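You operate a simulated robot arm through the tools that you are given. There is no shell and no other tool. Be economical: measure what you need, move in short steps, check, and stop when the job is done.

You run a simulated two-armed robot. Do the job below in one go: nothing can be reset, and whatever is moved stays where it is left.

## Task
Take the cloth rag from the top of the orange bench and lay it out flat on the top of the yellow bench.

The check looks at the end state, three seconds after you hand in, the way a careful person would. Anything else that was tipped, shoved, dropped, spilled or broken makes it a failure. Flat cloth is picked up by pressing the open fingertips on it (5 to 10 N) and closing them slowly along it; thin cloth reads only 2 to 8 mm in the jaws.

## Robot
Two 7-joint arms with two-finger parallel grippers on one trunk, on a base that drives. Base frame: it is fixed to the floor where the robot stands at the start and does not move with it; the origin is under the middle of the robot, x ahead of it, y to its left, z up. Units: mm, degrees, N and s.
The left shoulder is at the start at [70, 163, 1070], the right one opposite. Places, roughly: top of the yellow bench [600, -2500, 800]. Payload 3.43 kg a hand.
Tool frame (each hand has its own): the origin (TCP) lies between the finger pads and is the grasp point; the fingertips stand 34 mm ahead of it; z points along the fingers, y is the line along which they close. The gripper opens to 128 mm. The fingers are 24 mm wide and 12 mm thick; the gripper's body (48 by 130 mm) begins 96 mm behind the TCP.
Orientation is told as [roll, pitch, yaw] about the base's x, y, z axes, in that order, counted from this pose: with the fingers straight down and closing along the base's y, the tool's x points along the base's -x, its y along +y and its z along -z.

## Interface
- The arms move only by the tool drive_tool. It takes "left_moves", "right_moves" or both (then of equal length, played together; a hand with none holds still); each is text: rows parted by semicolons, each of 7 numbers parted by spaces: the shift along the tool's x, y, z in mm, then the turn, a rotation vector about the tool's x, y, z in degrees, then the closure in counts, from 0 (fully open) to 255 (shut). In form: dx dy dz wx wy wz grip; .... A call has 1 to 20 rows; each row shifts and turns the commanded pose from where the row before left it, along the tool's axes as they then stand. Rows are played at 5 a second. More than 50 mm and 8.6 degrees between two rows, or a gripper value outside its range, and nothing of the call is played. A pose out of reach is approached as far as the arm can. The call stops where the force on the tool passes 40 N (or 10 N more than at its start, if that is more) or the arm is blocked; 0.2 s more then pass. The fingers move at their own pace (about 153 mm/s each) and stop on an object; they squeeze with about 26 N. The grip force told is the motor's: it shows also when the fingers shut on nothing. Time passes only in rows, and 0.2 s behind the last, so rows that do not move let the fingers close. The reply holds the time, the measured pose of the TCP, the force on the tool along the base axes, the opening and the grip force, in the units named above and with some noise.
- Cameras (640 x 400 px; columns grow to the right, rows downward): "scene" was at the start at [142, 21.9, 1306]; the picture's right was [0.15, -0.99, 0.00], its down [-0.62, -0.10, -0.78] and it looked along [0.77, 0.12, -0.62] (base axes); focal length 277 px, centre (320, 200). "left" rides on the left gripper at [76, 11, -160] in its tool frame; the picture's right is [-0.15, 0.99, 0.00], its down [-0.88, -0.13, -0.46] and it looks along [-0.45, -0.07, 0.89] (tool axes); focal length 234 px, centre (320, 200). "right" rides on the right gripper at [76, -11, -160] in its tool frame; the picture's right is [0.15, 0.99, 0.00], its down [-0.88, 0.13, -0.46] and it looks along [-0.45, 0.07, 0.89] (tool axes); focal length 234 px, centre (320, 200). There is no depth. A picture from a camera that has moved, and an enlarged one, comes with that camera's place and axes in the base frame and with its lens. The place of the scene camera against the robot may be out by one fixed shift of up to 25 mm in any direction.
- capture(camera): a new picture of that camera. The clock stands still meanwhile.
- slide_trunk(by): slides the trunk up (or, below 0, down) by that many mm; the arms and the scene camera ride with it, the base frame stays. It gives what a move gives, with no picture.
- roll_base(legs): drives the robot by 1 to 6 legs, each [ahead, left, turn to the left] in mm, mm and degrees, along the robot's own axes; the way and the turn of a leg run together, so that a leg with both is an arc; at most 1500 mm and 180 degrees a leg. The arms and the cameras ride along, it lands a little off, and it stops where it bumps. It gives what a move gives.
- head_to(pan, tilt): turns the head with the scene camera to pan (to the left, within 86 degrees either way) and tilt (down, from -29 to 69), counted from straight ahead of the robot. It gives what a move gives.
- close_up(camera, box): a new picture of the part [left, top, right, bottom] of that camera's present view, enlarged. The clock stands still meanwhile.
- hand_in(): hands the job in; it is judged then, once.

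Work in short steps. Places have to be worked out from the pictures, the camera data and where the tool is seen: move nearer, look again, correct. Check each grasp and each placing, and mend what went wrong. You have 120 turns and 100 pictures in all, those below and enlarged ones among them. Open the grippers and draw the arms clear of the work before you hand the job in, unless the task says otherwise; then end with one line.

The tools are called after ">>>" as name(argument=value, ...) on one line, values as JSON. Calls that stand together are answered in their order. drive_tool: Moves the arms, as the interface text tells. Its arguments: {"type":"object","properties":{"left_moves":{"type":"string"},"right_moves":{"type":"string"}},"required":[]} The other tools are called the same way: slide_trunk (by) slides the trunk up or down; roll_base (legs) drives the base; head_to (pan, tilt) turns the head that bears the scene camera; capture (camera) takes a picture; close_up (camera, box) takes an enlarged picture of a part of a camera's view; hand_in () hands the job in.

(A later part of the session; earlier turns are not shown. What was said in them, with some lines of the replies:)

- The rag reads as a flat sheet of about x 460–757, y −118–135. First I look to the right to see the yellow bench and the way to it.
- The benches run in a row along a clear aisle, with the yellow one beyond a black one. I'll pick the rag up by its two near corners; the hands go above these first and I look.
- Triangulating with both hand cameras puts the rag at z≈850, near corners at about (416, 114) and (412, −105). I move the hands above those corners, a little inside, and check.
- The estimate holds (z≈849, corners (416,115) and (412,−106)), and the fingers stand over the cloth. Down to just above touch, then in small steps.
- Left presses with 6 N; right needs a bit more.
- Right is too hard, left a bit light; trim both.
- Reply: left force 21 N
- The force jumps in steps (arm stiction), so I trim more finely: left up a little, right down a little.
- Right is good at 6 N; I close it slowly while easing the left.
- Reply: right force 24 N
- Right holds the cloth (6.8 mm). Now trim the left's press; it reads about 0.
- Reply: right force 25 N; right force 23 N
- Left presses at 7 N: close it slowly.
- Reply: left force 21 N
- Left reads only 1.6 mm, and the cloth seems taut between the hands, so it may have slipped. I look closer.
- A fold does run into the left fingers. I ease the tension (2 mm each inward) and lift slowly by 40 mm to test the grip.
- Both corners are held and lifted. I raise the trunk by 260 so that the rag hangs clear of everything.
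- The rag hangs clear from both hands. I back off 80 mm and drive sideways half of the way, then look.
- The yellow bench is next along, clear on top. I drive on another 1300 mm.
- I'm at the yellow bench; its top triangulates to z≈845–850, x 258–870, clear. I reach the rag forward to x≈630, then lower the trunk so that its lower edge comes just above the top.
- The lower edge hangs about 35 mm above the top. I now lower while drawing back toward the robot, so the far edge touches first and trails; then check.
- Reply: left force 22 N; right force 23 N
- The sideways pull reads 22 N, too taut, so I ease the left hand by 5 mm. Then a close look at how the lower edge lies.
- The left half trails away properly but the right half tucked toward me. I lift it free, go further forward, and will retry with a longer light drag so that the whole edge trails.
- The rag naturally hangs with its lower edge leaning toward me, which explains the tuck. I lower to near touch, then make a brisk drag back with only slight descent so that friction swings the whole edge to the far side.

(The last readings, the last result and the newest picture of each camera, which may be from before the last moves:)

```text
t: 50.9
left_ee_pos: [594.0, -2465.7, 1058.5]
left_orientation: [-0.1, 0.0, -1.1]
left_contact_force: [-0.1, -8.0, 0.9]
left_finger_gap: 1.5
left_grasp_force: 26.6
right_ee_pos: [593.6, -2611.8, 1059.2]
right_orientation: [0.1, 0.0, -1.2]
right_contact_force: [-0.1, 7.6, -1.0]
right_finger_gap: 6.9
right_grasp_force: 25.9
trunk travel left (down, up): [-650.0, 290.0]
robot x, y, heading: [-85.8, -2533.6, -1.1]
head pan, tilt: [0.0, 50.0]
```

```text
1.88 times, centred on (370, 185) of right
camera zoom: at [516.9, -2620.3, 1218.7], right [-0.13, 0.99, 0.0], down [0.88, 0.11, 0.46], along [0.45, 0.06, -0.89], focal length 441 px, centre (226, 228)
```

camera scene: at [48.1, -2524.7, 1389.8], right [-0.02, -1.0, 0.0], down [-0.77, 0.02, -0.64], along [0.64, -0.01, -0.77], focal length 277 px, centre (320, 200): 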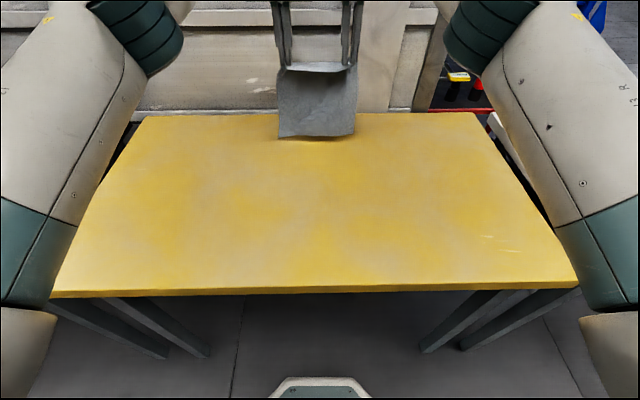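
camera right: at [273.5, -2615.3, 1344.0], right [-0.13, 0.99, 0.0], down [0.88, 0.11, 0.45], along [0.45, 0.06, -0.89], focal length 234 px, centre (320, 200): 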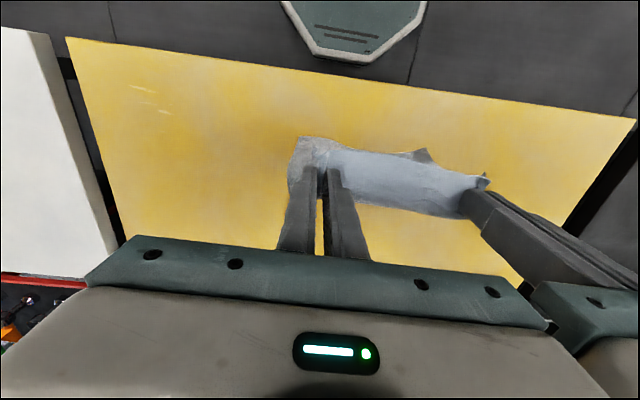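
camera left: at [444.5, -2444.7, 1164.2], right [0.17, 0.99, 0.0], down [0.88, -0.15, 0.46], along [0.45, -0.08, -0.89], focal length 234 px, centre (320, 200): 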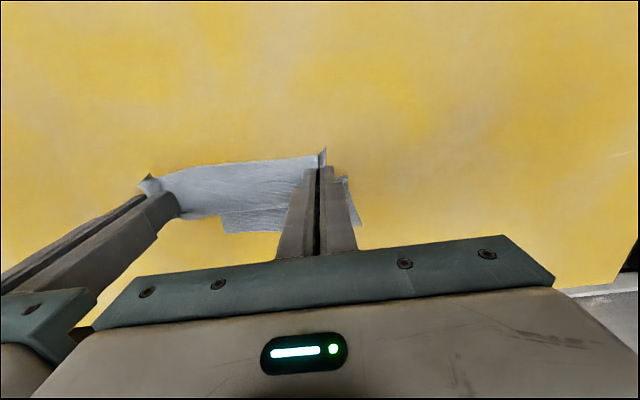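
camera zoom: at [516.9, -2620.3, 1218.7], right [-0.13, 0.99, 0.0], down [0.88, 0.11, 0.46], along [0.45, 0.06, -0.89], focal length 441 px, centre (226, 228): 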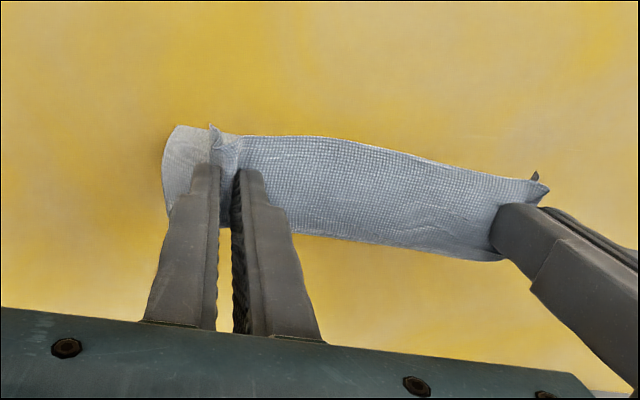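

The lower edge is now almost straight under. I tilt the fingertips forward by 24° while drawing back slowly, so the stiff cloth leans its lower edge to the far side.

>>> drive_tool(left_moves="12 0 0 0 -6 0 255;12 0 0 0 -6 0 255;12 0 0 0 -6 0 255;12 0 0 0 -6 0 255;12 0 0 0 0 0 255", right_moves="12 0 0 0 -6 0 255;12 0 0 0 -6 0 255;12 0 0 0 -6 0 255;12 0 0 0 -6 0 255;12 0 0 0 0 0 255")

>>> close_up(camera="scene", box=[220, 60, 420, 185])

>>> close_up(camera="right", box=[200, 80, 540, 290])

```text
t: 52.1
left_ee_pos: [538.5, -2465.9, 1045.8]
left_orientation: [-0.2, -24.1, -1.0]
left_contact_force: [0.1, -5.7, 0.3]
left_finger_gap: 1.8
left_grasp_force: 26.0
right_ee_pos: [536.7, -2610.1, 1048.4]
right_orientation: [-0.1, -23.9, -1.2]
right_contact_force: [-0.8, 6.3, -0.3]
right_finger_gap: 6.8
right_grasp_force: 26.4
trunk travel left (down, up): [-650.0, 290.0]
robot x, y, heading: [-91.6, -2530.0, -0.9]
head pan, tilt: [0.0, 50.0]
```

```text
3.20 times, centred on (320, 122) of scene
camera zoom: at [48.6, -2524.8, 1389.7], right [-0.02, -1.0, 0.0], down [-0.77, 0.02, -0.64], along [0.64, -0.01, -0.77], focal length 887 px, centre (320, 448)
```

zoom: 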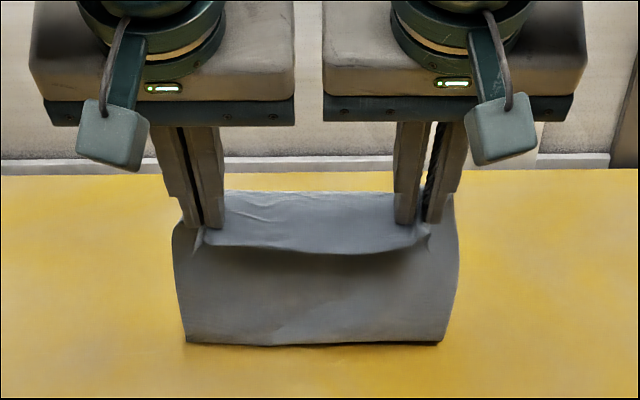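

```text
1.88 times, centred on (370, 185) of right
camera zoom: at [401.4, -2617.9, 1161.6], right [-0.11, 0.99, -0.06], down [0.62, 0.12, 0.77], along [0.78, 0.05, -0.63], focal length 441 px, centre (226, 228)
```

zoom: 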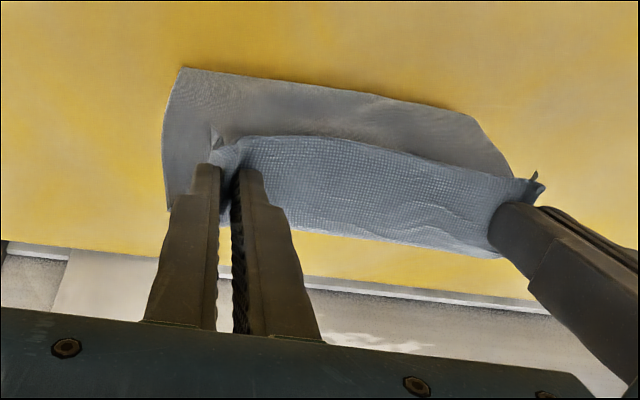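

Working it out from both views, the lower edge is now on the bench near x≈600, trailing about 50–60 mm beyond the fingertips along its full width. I continue down and back along the taut arc, then check.

>>> drive_tool(left_moves="22.6 0 6.4 0 0 0 255;24.4 0 5.6 0 0 0 255;23.5 0 6 0 0 0 255;23.4 0 8.2 0 0 0 255;22.5 0 8.6 0 0 0 255", right_moves="22.6 0 6.4 0 0 0 255;24.4 0 5.6 0 0 0 255;23.5 0 6 0 0 0 255;23.4 0 8.2 0 0 0 255;22.5 0 8.6 0 0 0 255")

>>> close_up(camera="scene", box=[200, 80, 440, 230])

>>> close_up(camera="right", box=[200, 80, 540, 290])

```text
t: 53.3
left_ee_pos: [444.3, -2462.0, 966.9]
left_orientation: [0.0, -24.0, -1.0]
left_contact_force: [0.4, -8.1, -1.0]
left_finger_gap: 1.7
left_grasp_force: 25.9
right_ee_pos: [445.6, -2606.5, 968.6]
right_orientation: [0.0, -24.0, -1.1]
right_contact_force: [-0.4, 8.3, 0.2]
right_finger_gap: 6.8
right_grasp_force: 26.0
trunk travel left (down, up): [-650.0, 290.0]
robot x, y, heading: [-88.7, -2526.7, -1.1]
head pan, tilt: [0.0, 50.0]
```

```text
2.67 times, centred on (320, 155) of scene
camera zoom: at [48.0, -2524.7, 1389.8], right [-0.02, -1.0, 0.0], down [-0.77, 0.02, -0.64], along [0.64, -0.01, -0.77], focal length 739 px, centre (320, 320)
```

zoom: 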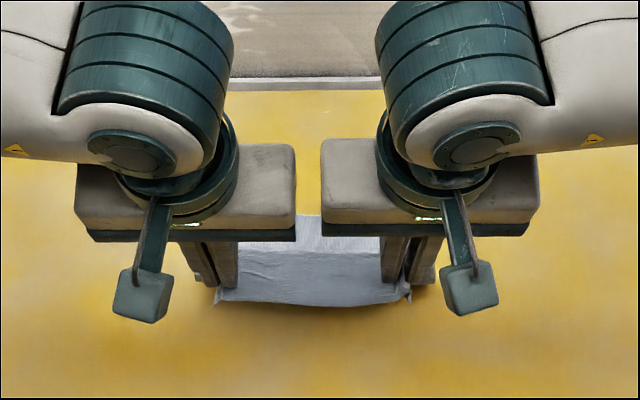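

```text
1.88 times, centred on (370, 185) of right
camera zoom: at [310.5, -2615.5, 1083.2], right [-0.11, 0.99, -0.06], down [0.62, 0.12, 0.77], along [0.77, 0.05, -0.63], focal length 441 px, centre (226, 228)
```

zoom: 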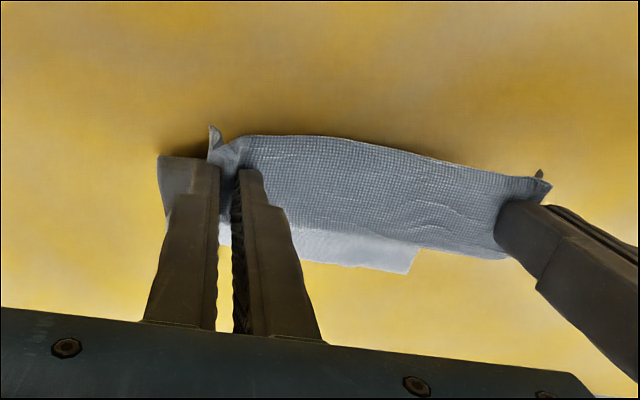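

The right half now lies out behind properly; I check the left half.

>>> capture(camera="left")

>>> capture(camera="scene")

```text
63 pictures are left
camera left: at [310.1, -2447.1, 1082.5], right [0.15, 0.99, 0.06], down [0.62, -0.14, 0.78], along [0.77, -0.08, -0.63], focal length 234 px, centre (320, 200)
```

left: 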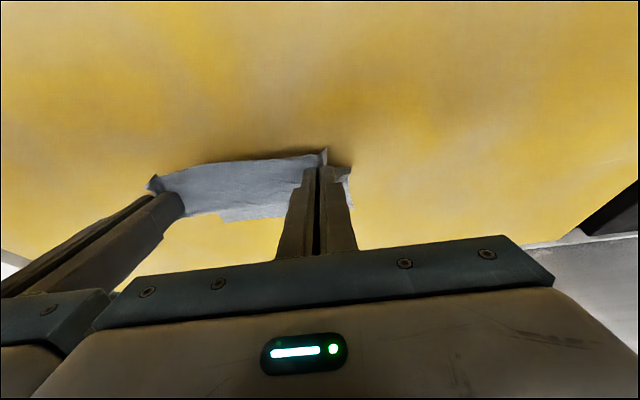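

```text
62 pictures are left
camera scene: at [48.0, -2524.7, 1389.8], right [-0.02, -1.0, 0.0], down [-0.77, 0.02, -0.64], along [0.64, -0.01, -0.77], focal length 277 px, centre (320, 200)
```

scene: 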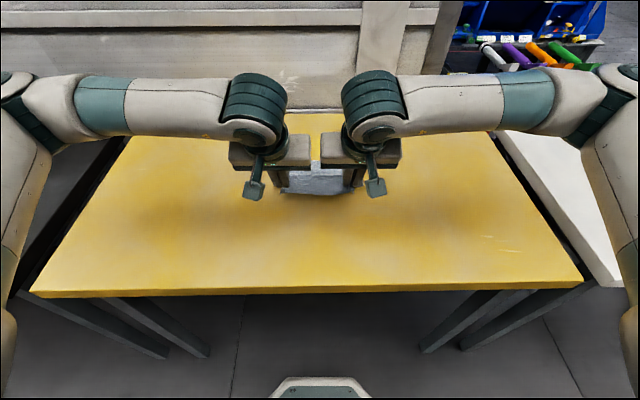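

Both far corners lie on the bench at about (635, −2420) and (616, −2644), cloth taut to the grips. I lower the rest while bringing the tools upright again.

>>> drive_tool(left_moves="14.4 0 18.8 0 6 0 255;9.2 0 17 0 6 0 255;5 0 16.3 0 6 0 255;1 0 14 0 6 0 255;2 0 4 0 0 0 255;2 0 0 0 0 0 255", right_moves="14.4 0 18.8 0 6 0 255;9.2 0 17 0 6 0 255;5 0 16.3 0 6 0 255;1 0 14 0 6 0 255;2 0 4 0 0 0 255;2 0 0 0 0 0 255")

>>> capture(camera="scene")

>>> capture(camera="left")

>>> capture(camera="right")

```text
t: 54.7
left_ee_pos: [432.3, -2462.8, 889.4]
left_orientation: [-0.1, 0.2, -1.2]
left_contact_force: [0.1, -6.1, -0.3]
left_finger_gap: 1.7
left_grasp_force: 25.7
right_ee_pos: [430.8, -2607.0, 889.3]
right_orientation: [0.0, 0.2, -1.1]
right_contact_force: [-0.5, 6.5, -0.3]
right_finger_gap: 6.7
right_grasp_force: 25.4
trunk travel left (down, up): [-650.0, 290.0]
robot x, y, heading: [-84.1, -2531.7, -0.9]
head pan, tilt: [0.0, 50.0]
```

```text
61 pictures are left
camera scene: at [48.4, -2524.7, 1389.7], right [-0.02, -1.0, 0.0], down [-0.77, 0.02, -0.64], along [0.64, -0.01, -0.77], focal length 277 px, centre (320, 200)
```

scene: 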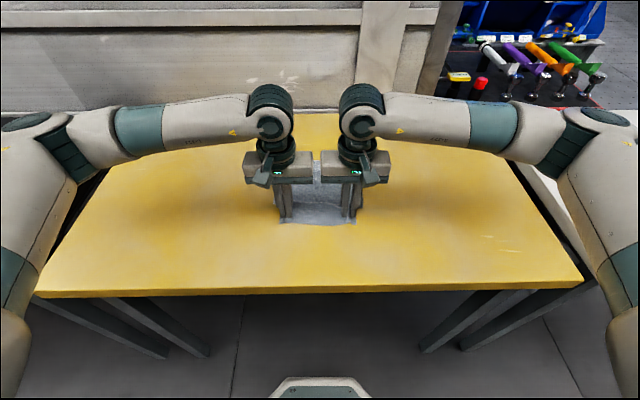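

```text
60 pictures are left
camera left: at [356.1, -2449.7, 1049.5], right [0.17, 0.99, 0.0], down [0.88, -0.15, 0.45], along [0.45, -0.08, -0.89], focal length 234 px, centre (320, 200)
```

left: 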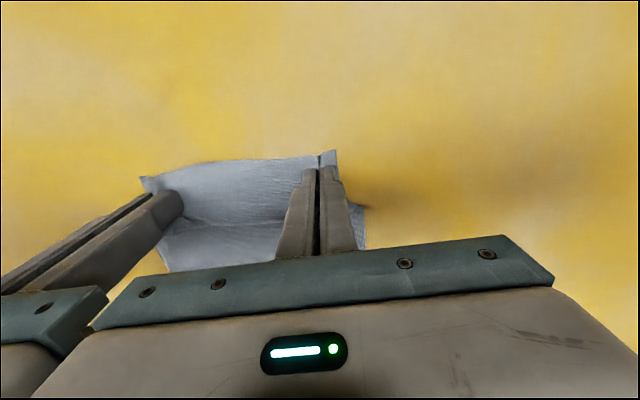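

```text
59 pictures are left
camera right: at [354.1, -2616.9, 1049.6], right [-0.13, 0.99, 0.0], down [0.88, 0.11, 0.45], along [0.45, 0.06, -0.89], focal length 234 px, centre (320, 200)
```

right: 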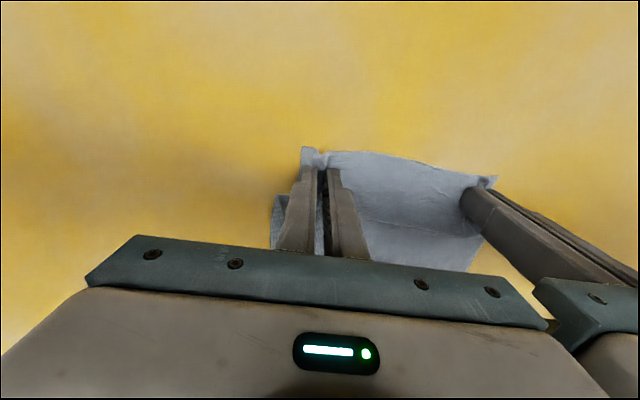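

The rag is nearly down, with the near edge back as at the grasp. I draw back 10 mm more to straighten and lower to touch.

>>> drive_tool(left_moves="5 0 1 0 0 0 255;5 0 1 0 0 0 255;4 0 1 0 0 0 255;0 0 1 0 0 0 255;0 0 0 0 0 0 255", right_moves="5 0 1 0 0 0 255;5 0 1 0 0 0 255;4 0 1 0 0 0 255;0 0 1 0 0 0 255;0 0 0 0 0 0 255")

>>> close_up(camera="left", box=[120, 120, 400, 290])

>>> close_up(camera="scene", box=[230, 150, 410, 262])

```text
t: 55.9
left_ee_pos: [418.4, -2462.4, 886.7]
left_orientation: [-0.1, -0.1, -1.1]
left_contact_force: [0.5, -4.6, -0.1]
left_finger_gap: 1.5
left_grasp_force: 26.1
right_ee_pos: [416.7, -2606.1, 887.0]
right_orientation: [0.0, 0.1, -1.2]
right_contact_force: [-0.9, 4.0, -0.2]
right_finger_gap: 6.7
right_grasp_force: 25.7
trunk travel left (down, up): [-650.0, 290.0]
robot x, y, heading: [-84.7, -2530.4, -1.2]
head pan, tilt: [0.0, 50.0]
```

```text
2.29 times, centred on (260, 205) of left
camera zoom: at [341.1, -2449.9, 1045.8], right [0.16, 0.99, 0.0], down [0.88, -0.15, 0.46], along [0.45, -0.08, -0.89], focal length 535 px, centre (457, 189)
```

zoom: 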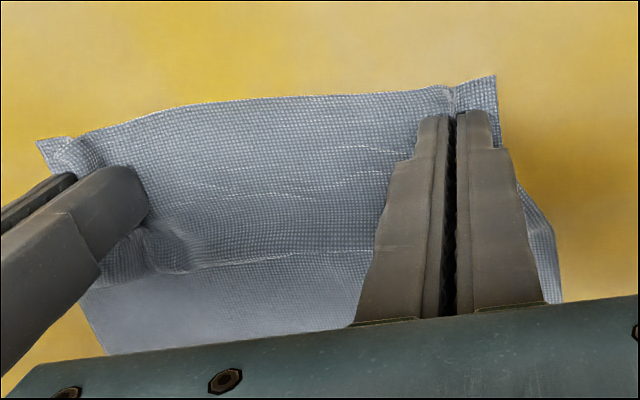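

```text
3.56 times, centred on (320, 206) of scene
camera zoom: at [48.0, -2524.7, 1389.8], right [-0.02, -1.0, 0.0], down [-0.77, 0.02, -0.64], along [0.64, -0.01, -0.77], focal length 985 px, centre (320, 179)
```

zoom: 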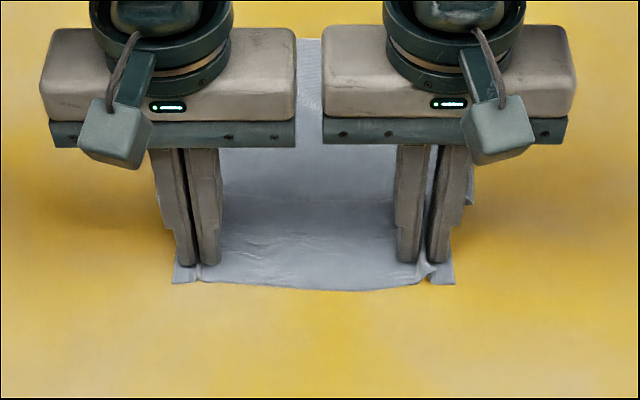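

The rag lies well; only the pinched folds remain. I lower another 1.5 mm and open slowly so the fingers spread the folds as they part.

>>> drive_tool(left_moves="0 0 1 0 0 0 255;0 0 0.5 0 0 0 255;0 0 0 0 0 0 245;0 0 0 0 0 0 235;0 0 0 0 0 0 225;0 0 0 0 0 0 215;0 0 0 0 0 0 205;0 0 0 0 0 0 195;0 0 0 0 0 0 185;0 0 0 0 0 0 175;0 0 0 0 0 0 175", right_moves="0 0 1 0 0 0 255;0 0 0.5 0 0 0 255;0 0 0 0 0 0 245;0 0 0 0 0 0 235;0 0 0 0 0 0 225;0 0 0 0 0 0 215;0 0 0 0 0 0 205;0 0 0 0 0 0 195;0 0 0 0 0 0 185;0 0 0 0 0 0 175;0 0 0 0 0 0 175")

>>> close_up(camera="left", box=[120, 120, 400, 290])

>>> close_up(camera="right", box=[240, 120, 520, 290])

```text
t: 58.3
left_ee_pos: [417.2, -2465.0, 885.3]
left_orientation: [0.0, -0.1, -1.0]
left_contact_force: [1.2, -4.4, 16.9]
left_finger_gap: 36.9
left_grasp_force: 0.0
right_ee_pos: [415.6, -2607.5, 885.5]
right_orientation: [0.0, -0.1, -1.1]
right_contact_force: [-0.6, 0.0, -0.4]
right_finger_gap: 40.7
right_grasp_force: 0.1
trunk travel left (down, up): [-650.0, 290.0]
robot x, y, heading: [-87.7, -2534.8, -1.4]
head pan, tilt: [0.0, 50.0]
```

```text
2.29 times, centred on (260, 205) of left
camera zoom: at [340.3, -2451.0, 1045.0], right [0.16, 0.99, 0.0], down [0.88, -0.15, 0.46], along [0.45, -0.08, -0.89], focal length 535 px, centre (457, 189)
```

zoom: 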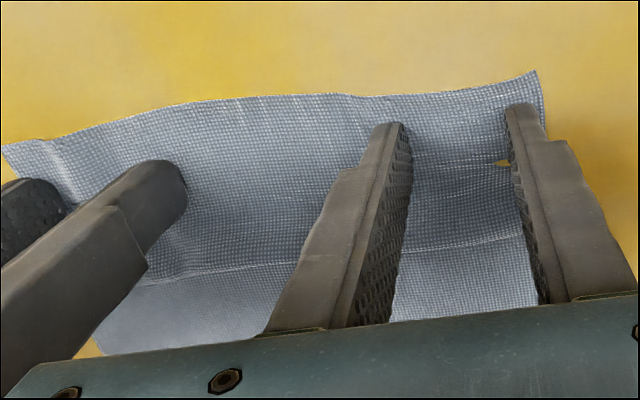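

```text
2.29 times, centred on (380, 205) of right
camera zoom: at [338.6, -2617.2, 1045.2], right [-0.13, 0.99, 0.0], down [0.88, 0.11, 0.46], along [0.45, 0.06, -0.89], focal length 535 px, centre (183, 189)
```

zoom: 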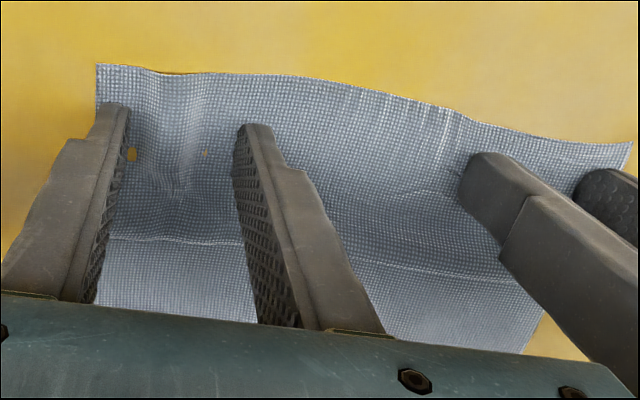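

Both folds have opened out. I lift the hands straight up and look for remaining ridges.

>>> drive_tool(left_moves="0 0 -3 0 0 0 175;0 0 -10 0 0 0 175;0 0 -30 0 0 0 175;0 0 -40 0 0 0 175;0 0 -40 0 0 0 175;0 0 -40 0 0 0 175", right_moves="0 0 -3 0 0 0 175;0 0 -10 0 0 0 175;0 0 -30 0 0 0 175;0 0 -40 0 0 0 175;0 0 -40 0 0 0 175;0 0 -40 0 0 0 175")

>>> capture(camera="left")

>>> capture(camera="right")

>>> close_up(camera="scene", box=[230, 130, 410, 242])

```text
t: 59.7
left_ee_pos: [417.4, -2464.3, 1050.2]
left_orientation: [0.0, -0.1, -1.1]
left_contact_force: [0.1, -1.0, -0.2]
left_finger_gap: 40.1
left_grasp_force: 0.1
right_ee_pos: [416.8, -2605.4, 1050.1]
right_orientation: [-0.1, 0.0, -1.1]
right_contact_force: [0.8, 0.6, 0.0]
right_finger_gap: 40.5
right_grasp_force: 0.1
trunk travel left (down, up): [-650.0, 290.0]
robot x, y, heading: [-84.9, -2533.3, -0.8]
head pan, tilt: [0.0, 50.0]
```

```text
54 pictures are left
camera left: at [341.4, -2450.8, 1209.8], right [0.16, 0.99, 0.0], down [0.88, -0.15, 0.46], along [0.45, -0.08, -0.89], focal length 234 px, centre (320, 200)
```

left: 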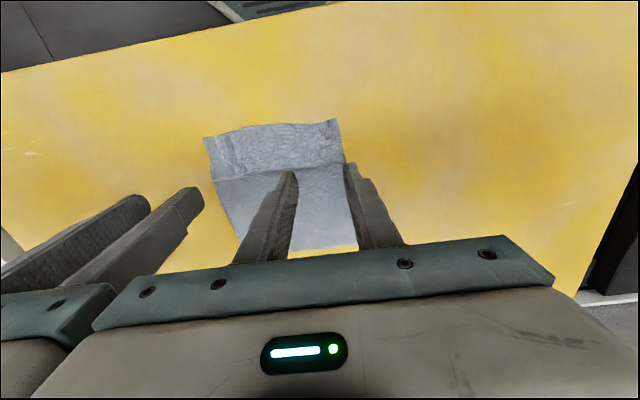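

```text
53 pictures are left
camera right: at [340.0, -2614.9, 1208.6], right [-0.13, 0.99, 0.0], down [0.88, 0.11, 0.46], along [0.45, 0.06, -0.89], focal length 234 px, centre (320, 200)
```

right: 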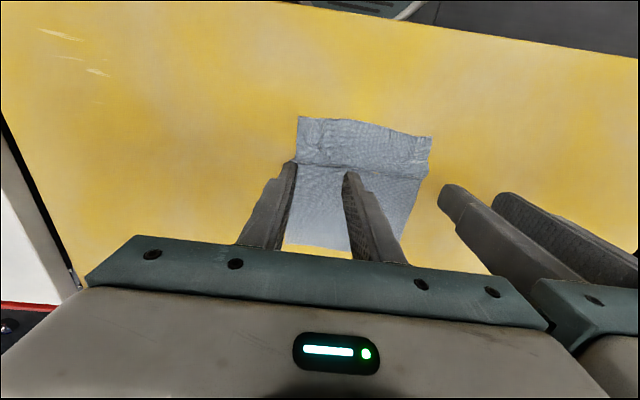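

```text
3.56 times, centred on (320, 186) of scene
camera zoom: at [46.9, -2524.7, 1389.7], right [-0.02, -1.0, 0.0], down [-0.77, 0.02, -0.64], along [0.64, -0.01, -0.77], focal length 985 px, centre (320, 250)
```

zoom: 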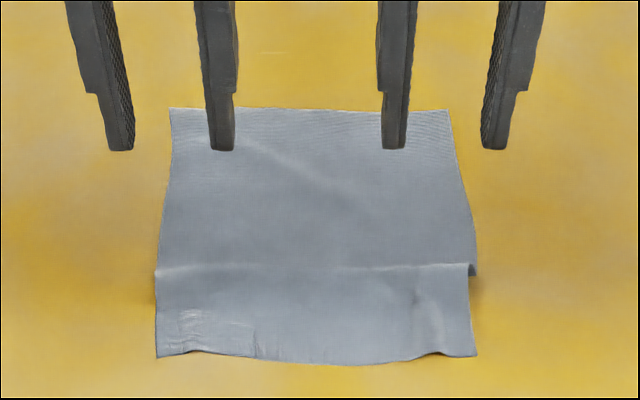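

The far part is flat, but a crosswise ridge/fold remains near x≈463; the rag is now about 237 long against 267 at the start. I look closer before pulling it out.

>>> close_up(camera="left", box=[180, 100, 380, 225])

>>> close_up(camera="right", box=[260, 100, 460, 225])

```text
3.20 times, centred on (280, 162) of left
camera zoom: at [341.4, -2450.8, 1209.8], right [0.16, 0.99, 0.0], down [0.88, -0.15, 0.46], along [0.45, -0.08, -0.89], focal length 749 px, centre (448, 320)
```

zoom: 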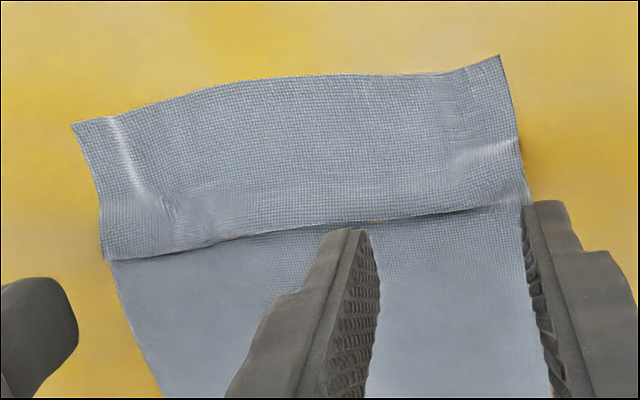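

```text
3.20 times, centred on (360, 162) of right
camera zoom: at [340.0, -2614.9, 1208.6], right [-0.13, 0.99, 0.0], down [0.88, 0.11, 0.46], along [0.45, 0.06, -0.89], focal length 749 px, centre (192, 320)
```

zoom: 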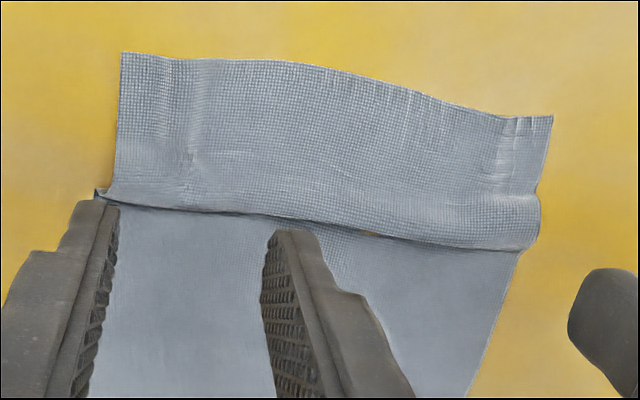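

It is a small Z-tuck, about 15 mm, across the rag. I'll press the fingertips on the near strip and drag it toward the robot to pull the tuck out; first down to just above touch.

>>> drive_tool(left_moves="0 0 35 0 0 0 195;0 0 40 0 0 0 195;0 0 40 0 0 0 195;0 0 35 0 0 0 195;0 0 12 0 0 0 195;0 0 1.5 0 0 0 195;0 0 1 0 0 0 195;0 0 0 0 0 0 195", right_moves="0 0 35 0 0 0 195;0 0 40 0 0 0 195;0 0 40 0 0 0 195;0 0 35 0 0 0 195;0 0 12 0 0 0 195;0 0 1.5 0 0 0 195;0 0 1 0 0 0 195;0 0 0 0 0 0 195")

```text
t: 61.5
left_ee_pos: [415.9, -2464.4, 885.0]
left_orientation: [-0.1, -0.1, -1.1]
left_contact_force: [0.2, -1.0, 24.6]
left_finger_gap: 30.2
left_grasp_force: 0.1
right_ee_pos: [413.4, -2605.1, 885.7]
right_orientation: [0.1, -0.1, -1.0]
right_contact_force: [-0.3, 0.7, -0.1]
right_finger_gap: 30.0
right_grasp_force: 0.1
trunk travel left (down, up): [-650.0, 290.0]
robot x, y, heading: [-87.4, -2529.4, -1.2]
head pan, tilt: [0.0, 50.0]
```

>>> drive_tool(left_moves="0 0 -0.7 0 0 0 195;0 0 0 0 0 0 195", right_moves="0 0 0.5 0 0 0 195;0 0 0 0 0 0 195")

```text
t: 62.1
left_ee_pos: [415.9, -2463.1, 885.3]
left_orientation: [0.0, -0.2, -1.2]
left_contact_force: [4.9, -3.2, 28.8]
left_finger_gap: 29.3
left_grasp_force: 0.1
right_ee_pos: [414.1, -2606.2, 886.2]
right_orientation: [0.1, -0.1, -1.1]
right_contact_force: [-1.0, 0.4, 6.8]
right_finger_gap: 29.7
right_grasp_force: 0.0
trunk travel left (down, up): [-650.0, 290.0]
robot x, y, heading: [-87.3, -2530.9, -1.4]
head pan, tilt: [0.0, 50.0]
```

Left presses too hard; raise it a bit, right is good.

>>> drive_tool(left_moves="0 0 -0.8 0 0 0 195;0 0 0 0 0 0 195")

```text
t: 62.7
left_ee_pos: [414.2, -2463.9, 884.9]
left_orientation: [0.0, -0.1, -1.0]
left_contact_force: [3.6, -2.4, 17.7]
left_finger_gap: 29.3
left_grasp_force: 0.1
right_ee_pos: [414.2, -2606.4, 884.5]
right_orientation: [0.0, -0.1, -1.1]
right_contact_force: [-1.8, 0.9, 13.0]
right_finger_gap: 29.8
right_grasp_force: 0.1
trunk travel left (down, up): [-650.0, 290.0]
robot x, y, heading: [-87.3, -2530.0, -1.1]
head pan, tilt: [0.0, 50.0]
```

Left 18 N, right 13 N: fine for dragging. I drag 15 mm toward the robot and look.

>>> drive_tool(left_moves="3 0 0 0 0 0 195;3 0 0 0 0 0 195;3 0 0 0 0 0 195;3 0 0 0 0 0 195;3 0 0 0 0 0 195", right_moves="3 0 0 0 0 0 195;3 0 0 0 0 0 195;3 0 0 0 0 0 195;3 0 0 0 0 0 195;3 0 0 0 0 0 195")

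>>> close_up(camera="left", box=[120, 120, 400, 290])

>>> close_up(camera="right", box=[240, 120, 520, 290])

```text
t: 63.9
left_ee_pos: [400.9, -2463.2, 885.4]
left_orientation: [0.0, -0.1, -1.1]
left_contact_force: [4.4, -0.6, 20.9]
left_finger_gap: 30.2
left_grasp_force: 0.0
right_ee_pos: [399.7, -2605.5, 885.9]
right_orientation: [0.0, -0.1, -1.1]
right_contact_force: [4.2, 0.3, 21.0]
right_finger_gap: 29.6
right_grasp_force: 0.1
trunk travel left (down, up): [-650.0, 290.0]
robot x, y, heading: [-88.5, -2530.3, -0.9]
head pan, tilt: [0.0, 50.0]
```

```text
2.29 times, centred on (260, 205) of left
camera zoom: at [324.8, -2449.3, 1044.9], right [0.16, 0.99, 0.0], down [0.88, -0.15, 0.46], along [0.45, -0.08, -0.89], focal length 535 px, centre (457, 189)
```

zoom: 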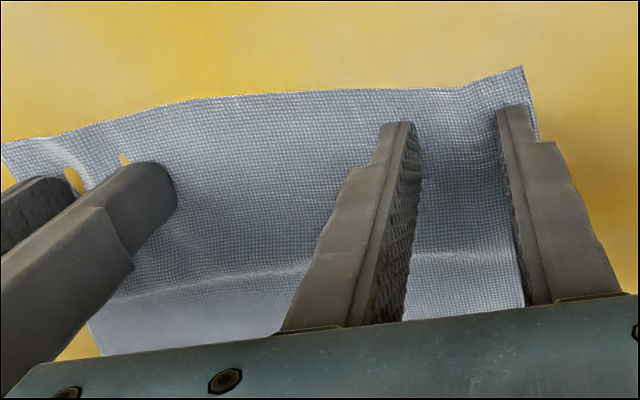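

```text
2.29 times, centred on (380, 205) of right
camera zoom: at [323.3, -2615.9, 1044.2], right [-0.13, 0.99, 0.0], down [0.88, 0.11, 0.46], along [0.45, 0.06, -0.89], focal length 535 px, centre (183, 189)
```

zoom: 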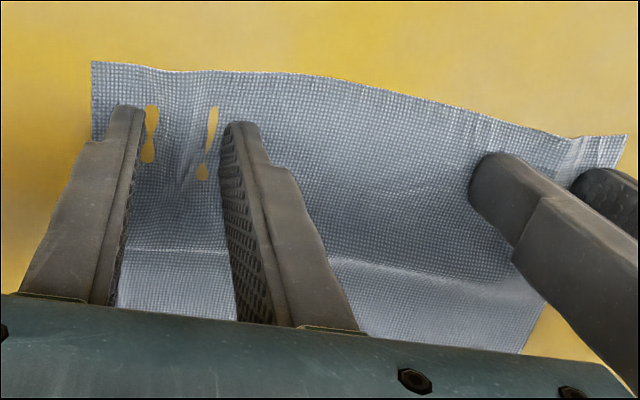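

The rag moves with the fingers and the tuck is opening. Another 14 mm.

>>> drive_tool(left_moves="3 0 0 0 0 0 195;3 0 0 0 0 0 195;3 0 0 0 0 0 195;3 0 0 0 0 0 195;2 0 0 0 0 0 195", right_moves="3 0 0 0 0 0 195;3 0 0 0 0 0 195;3 0 0 0 0 0 195;3 0 0 0 0 0 195;2 0 0 0 0 0 195")

>>> close_up(camera="left", box=[120, 120, 400, 290])

>>> close_up(camera="right", box=[240, 120, 520, 290])

```text
t: 65.1
left_ee_pos: [385.8, -2462.1, 885.4]
left_orientation: [-0.1, -0.2, -1.1]
left_contact_force: [4.0, -1.2, 20.7]
left_finger_gap: 30.2
left_grasp_force: 0.0
right_ee_pos: [387.1, -2606.9, 885.7]
right_orientation: [0.0, -0.3, -1.2]
right_contact_force: [7.1, 1.0, 34.4]
right_finger_gap: 29.9
right_grasp_force: 0.0
trunk travel left (down, up): [-650.0, 290.0]
robot x, y, heading: [-82.4, -2531.0, -1.3]
head pan, tilt: [0.0, 50.0]
```

```text
2.29 times, centred on (260, 205) of left
camera zoom: at [309.7, -2448.6, 1044.9], right [0.16, 0.99, 0.0], down [0.88, -0.15, 0.46], along [0.45, -0.08, -0.89], focal length 535 px, centre (457, 189)
```

zoom: 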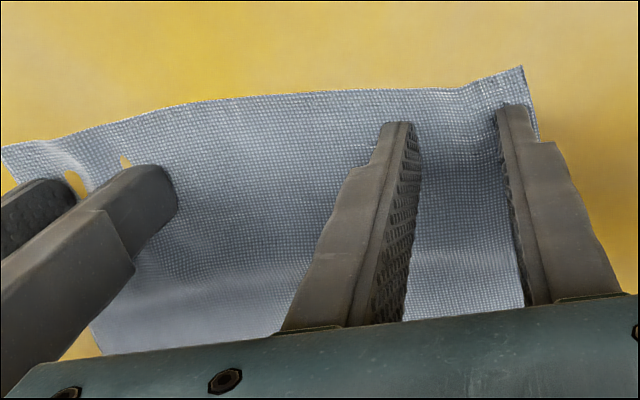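

```text
2.29 times, centred on (380, 205) of right
camera zoom: at [309.1, -2615.5, 1044.1], right [-0.13, 0.99, 0.0], down [0.88, 0.11, 0.46], along [0.46, 0.06, -0.89], focal length 535 px, centre (183, 189)
```

zoom: 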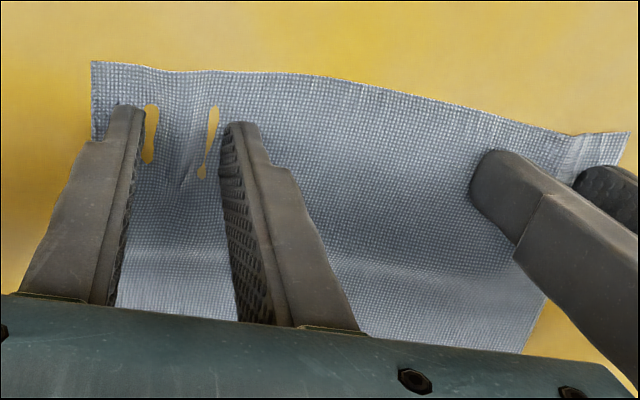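

The ridge has nearly gone. Ease the right's pressure, pull 8 mm more and spread the hands outward 4 mm each, then lift and look.

>>> drive_tool(left_moves="2 1 0 0 0 0 195;2 1 0 0 0 0 195;2 1 0 0 0 0 195;2 1 0 0 0 0 195;0 0 -3 0 0 0 195;0 0 -20 0 0 0 195;0 0 -40 0 0 0 195;0 0 -50 0 0 0 195;0 0 -50 0 0 0 195", right_moves="2 -1 -0.7 0 0 0 195;2 -1 0 0 0 0 195;2 -1 0 0 0 0 195;2 -1 0 0 0 0 195;0 0 -3 0 0 0 195;0 0 -20 0 0 0 195;0 0 -40 0 0 0 195;0 0 -50 0 0 0 195;0 0 -50 0 0 0 195")

>>> close_up(camera="scene", box=[230, 140, 410, 252])

>>> close_up(camera="left", box=[180, 90, 400, 230])

>>> close_up(camera="right", box=[240, 90, 460, 230])

```text
t: 67.1
left_ee_pos: [379.9, -2457.0, 1049.4]
left_orientation: [-0.1, 0.0, -1.1]
left_contact_force: [-0.7, -0.2, 0.5]
left_finger_gap: 30.1
left_grasp_force: 0.1
right_ee_pos: [377.2, -2609.7, 1047.6]
right_orientation: [-0.1, 0.0, -1.1]
right_contact_force: [-0.2, 0.3, 0.5]
right_finger_gap: 29.9
right_grasp_force: 0.0
trunk travel left (down, up): [-650.0, 290.0]
robot x, y, heading: [-87.5, -2531.3, -1.2]
head pan, tilt: [0.0, 50.0]
```

```text
3.56 times, centred on (320, 196) of scene
camera zoom: at [46.5, -2524.6, 1389.7], right [-0.02, -1.0, 0.0], down [-0.77, 0.02, -0.64], along [0.64, -0.01, -0.77], focal length 985 px, centre (320, 214)
```

zoom: 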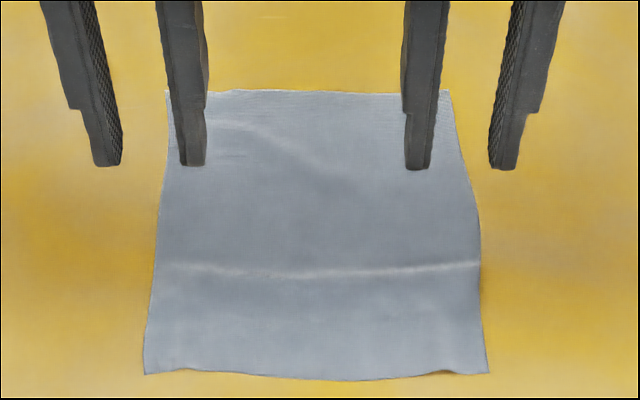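

```text
2.86 times, centred on (290, 160) of left
camera zoom: at [305.3, -2442.7, 1210.0], right [0.16, 0.99, 0.0], down [0.88, -0.15, 0.46], along [0.45, -0.08, -0.89], focal length 669 px, centre (406, 314)
```

zoom: 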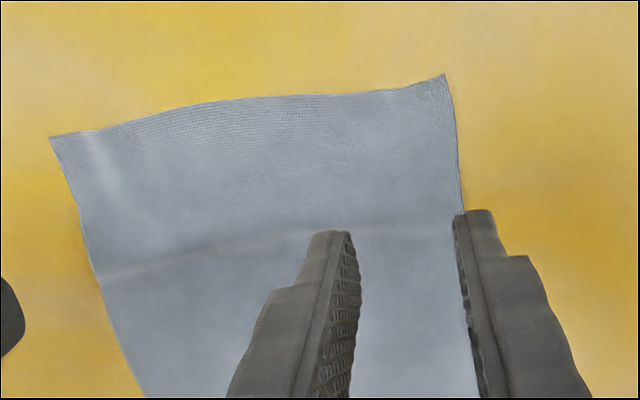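

```text
2.86 times, centred on (350, 160) of right
camera zoom: at [301.1, -2619.1, 1207.3], right [-0.13, 0.99, 0.0], down [0.88, 0.11, 0.46], along [0.45, 0.06, -0.89], focal length 669 px, centre (234, 314)
```

zoom: 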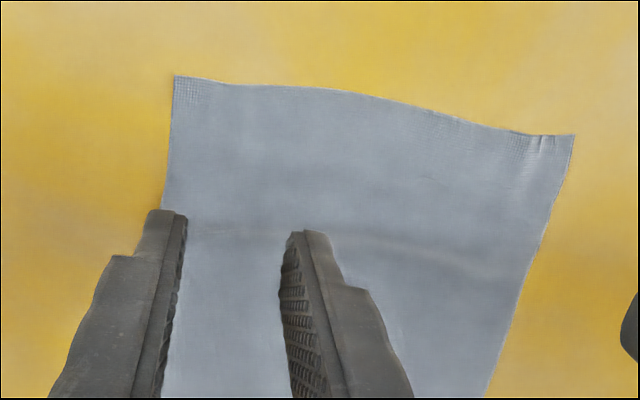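

The rag lies flat, only a faint crease line left. I open the grippers, raise the hands and back the robot off, then take a last look.

>>> drive_tool(left_moves="0 0 -40 0 0 0 100;0 0 -40 0 0 0 0;0 0 0 0 0 0 0", right_moves="0 0 -40 0 0 0 100;0 0 -40 0 0 0 0;0 0 0 0 0 0 0")

>>> roll_base(legs=[[-250, 0, 0]])

>>> head_to(pan=0, tilt=40)

>>> capture(camera="scene")

```text
t: 67.9
left_ee_pos: [382.8, -2457.9, 1129.0]
left_orientation: [0.0, 0.1, -0.9]
left_contact_force: [7.6, 18.7, -0.5]
left_finger_gap: 117.4
left_grasp_force: 0.0
right_ee_pos: [381.1, -2608.4, 1127.5]
right_orientation: [0.0, 0.1, -1.1]
right_contact_force: [-5.2, -19.9, -1.2]
right_finger_gap: 117.2
right_grasp_force: 0.0
trunk travel left (down, up): [-650.0, 290.0]
robot x, y, heading: [-83.5, -2530.9, -1.3]
head pan, tilt: [0.0, 50.0]
```

```text
t: 69.7
left_ee_pos: [130.5, -2453.8, 1129.3]
left_orientation: [0.0, -0.1, -1.2]
left_contact_force: [9.4, 20.9, 1.1]
left_finger_gap: 116.2
left_grasp_force: 0.0
right_ee_pos: [127.1, -2604.8, 1126.8]
right_orientation: [0.0, 0.1, -1.2]
right_contact_force: [-9.8, -20.6, -1.0]
right_finger_gap: 116.2
right_grasp_force: 0.0
trunk travel left (down, up): [-650.0, 290.0]
robot x, y, heading: [-338.1, -2527.6, -1.4]
head pan, tilt: [0.0, 50.0]
```

```text
t: 70.5
left_ee_pos: [131.1, -2453.6, 1128.5]
left_orientation: [0.0, 0.0, -1.1]
left_contact_force: [-0.8, 19.7, 0.2]
left_finger_gap: 117.0
left_grasp_force: 0.0
right_ee_pos: [127.1, -2604.9, 1127.6]
right_orientation: [-0.1, 0.0, -1.3]
right_contact_force: [-0.6, -19.5, -0.4]
right_finger_gap: 117.0
right_grasp_force: 0.0
trunk travel left (down, up): [-650.0, 290.0]
robot x, y, heading: [-338.5, -2527.6, -1.2]
head pan, tilt: [0.0, 40.0]
```

```text
42 pictures are left
camera scene: at [-196.0, -2519.8, 1403.9], right [-0.02, -1.0, 0.0], down [-0.64, 0.01, -0.77], along [0.77, -0.02, -0.64], focal length 277 px, centre (320, 200)
```

scene: 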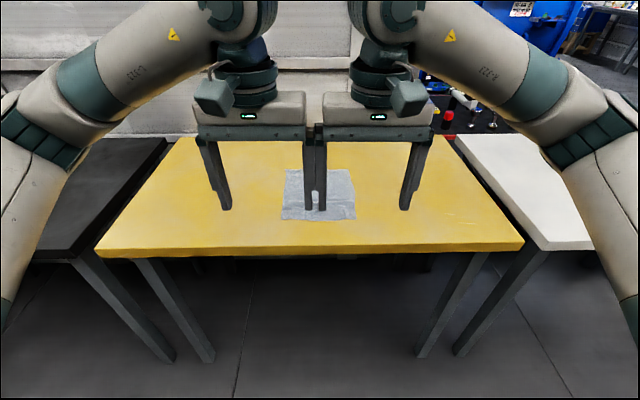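

The open fingers of the two hands touch each other (20 N); I move the hands apart and look at the rag.

>>> drive_tool(left_moves="0 20 0 0 0 0 0;0 25 0 0 0 0 0;0 30 0 0 0 0 0;0 30 0 0 0 0 0", right_moves="0 -20 0 0 0 0 0;0 -25 0 0 0 0 0;0 -30 0 0 0 0 0;0 -30 0 0 0 0 0")

>>> close_up(camera="scene", box=[240, 140, 400, 240])

```text
t: 71.5
left_ee_pos: [130.4, -2348.6, 1129.4]
left_orientation: [-0.1, 0.0, -1.1]
left_contact_force: [-0.9, 0.4, 0.3]
left_finger_gap: 127.8
left_grasp_force: 0.0
right_ee_pos: [122.8, -2708.9, 1127.2]
right_orientation: [0.1, 0.1, -1.2]
right_contact_force: [0.7, 0.2, 0.1]
right_finger_gap: 128.1
right_grasp_force: 0.1
trunk travel left (down, up): [-650.0, 290.0]
robot x, y, heading: [-338.7, -2522.8, -1.1]
head pan, tilt: [0.0, 40.0]
```

```text
4.00 times, centred on (320, 190) of scene
camera zoom: at [-197.0, -2519.6, 1404.1], right [-0.02, -1.0, 0.0], down [-0.64, 0.01, -0.77], along [0.77, -0.02, -0.64], focal length 1108 px, centre (320, 240)
```

zoom: 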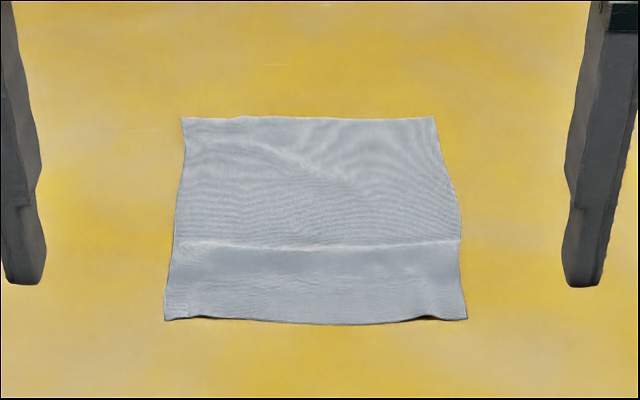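

The rag lies flat on the yellow bench at its full size (about 261 of 267 mm), with only a faint crease. The arms are clear and the grippers open, so I hand in.

>>> hand_in()

```text
The job is handed in.
```

The cloth rag is off the orange bench and laid out flat on the yellow bench with one faint crease; I saw nothing else moved, the grippers are open and the arms are clear.
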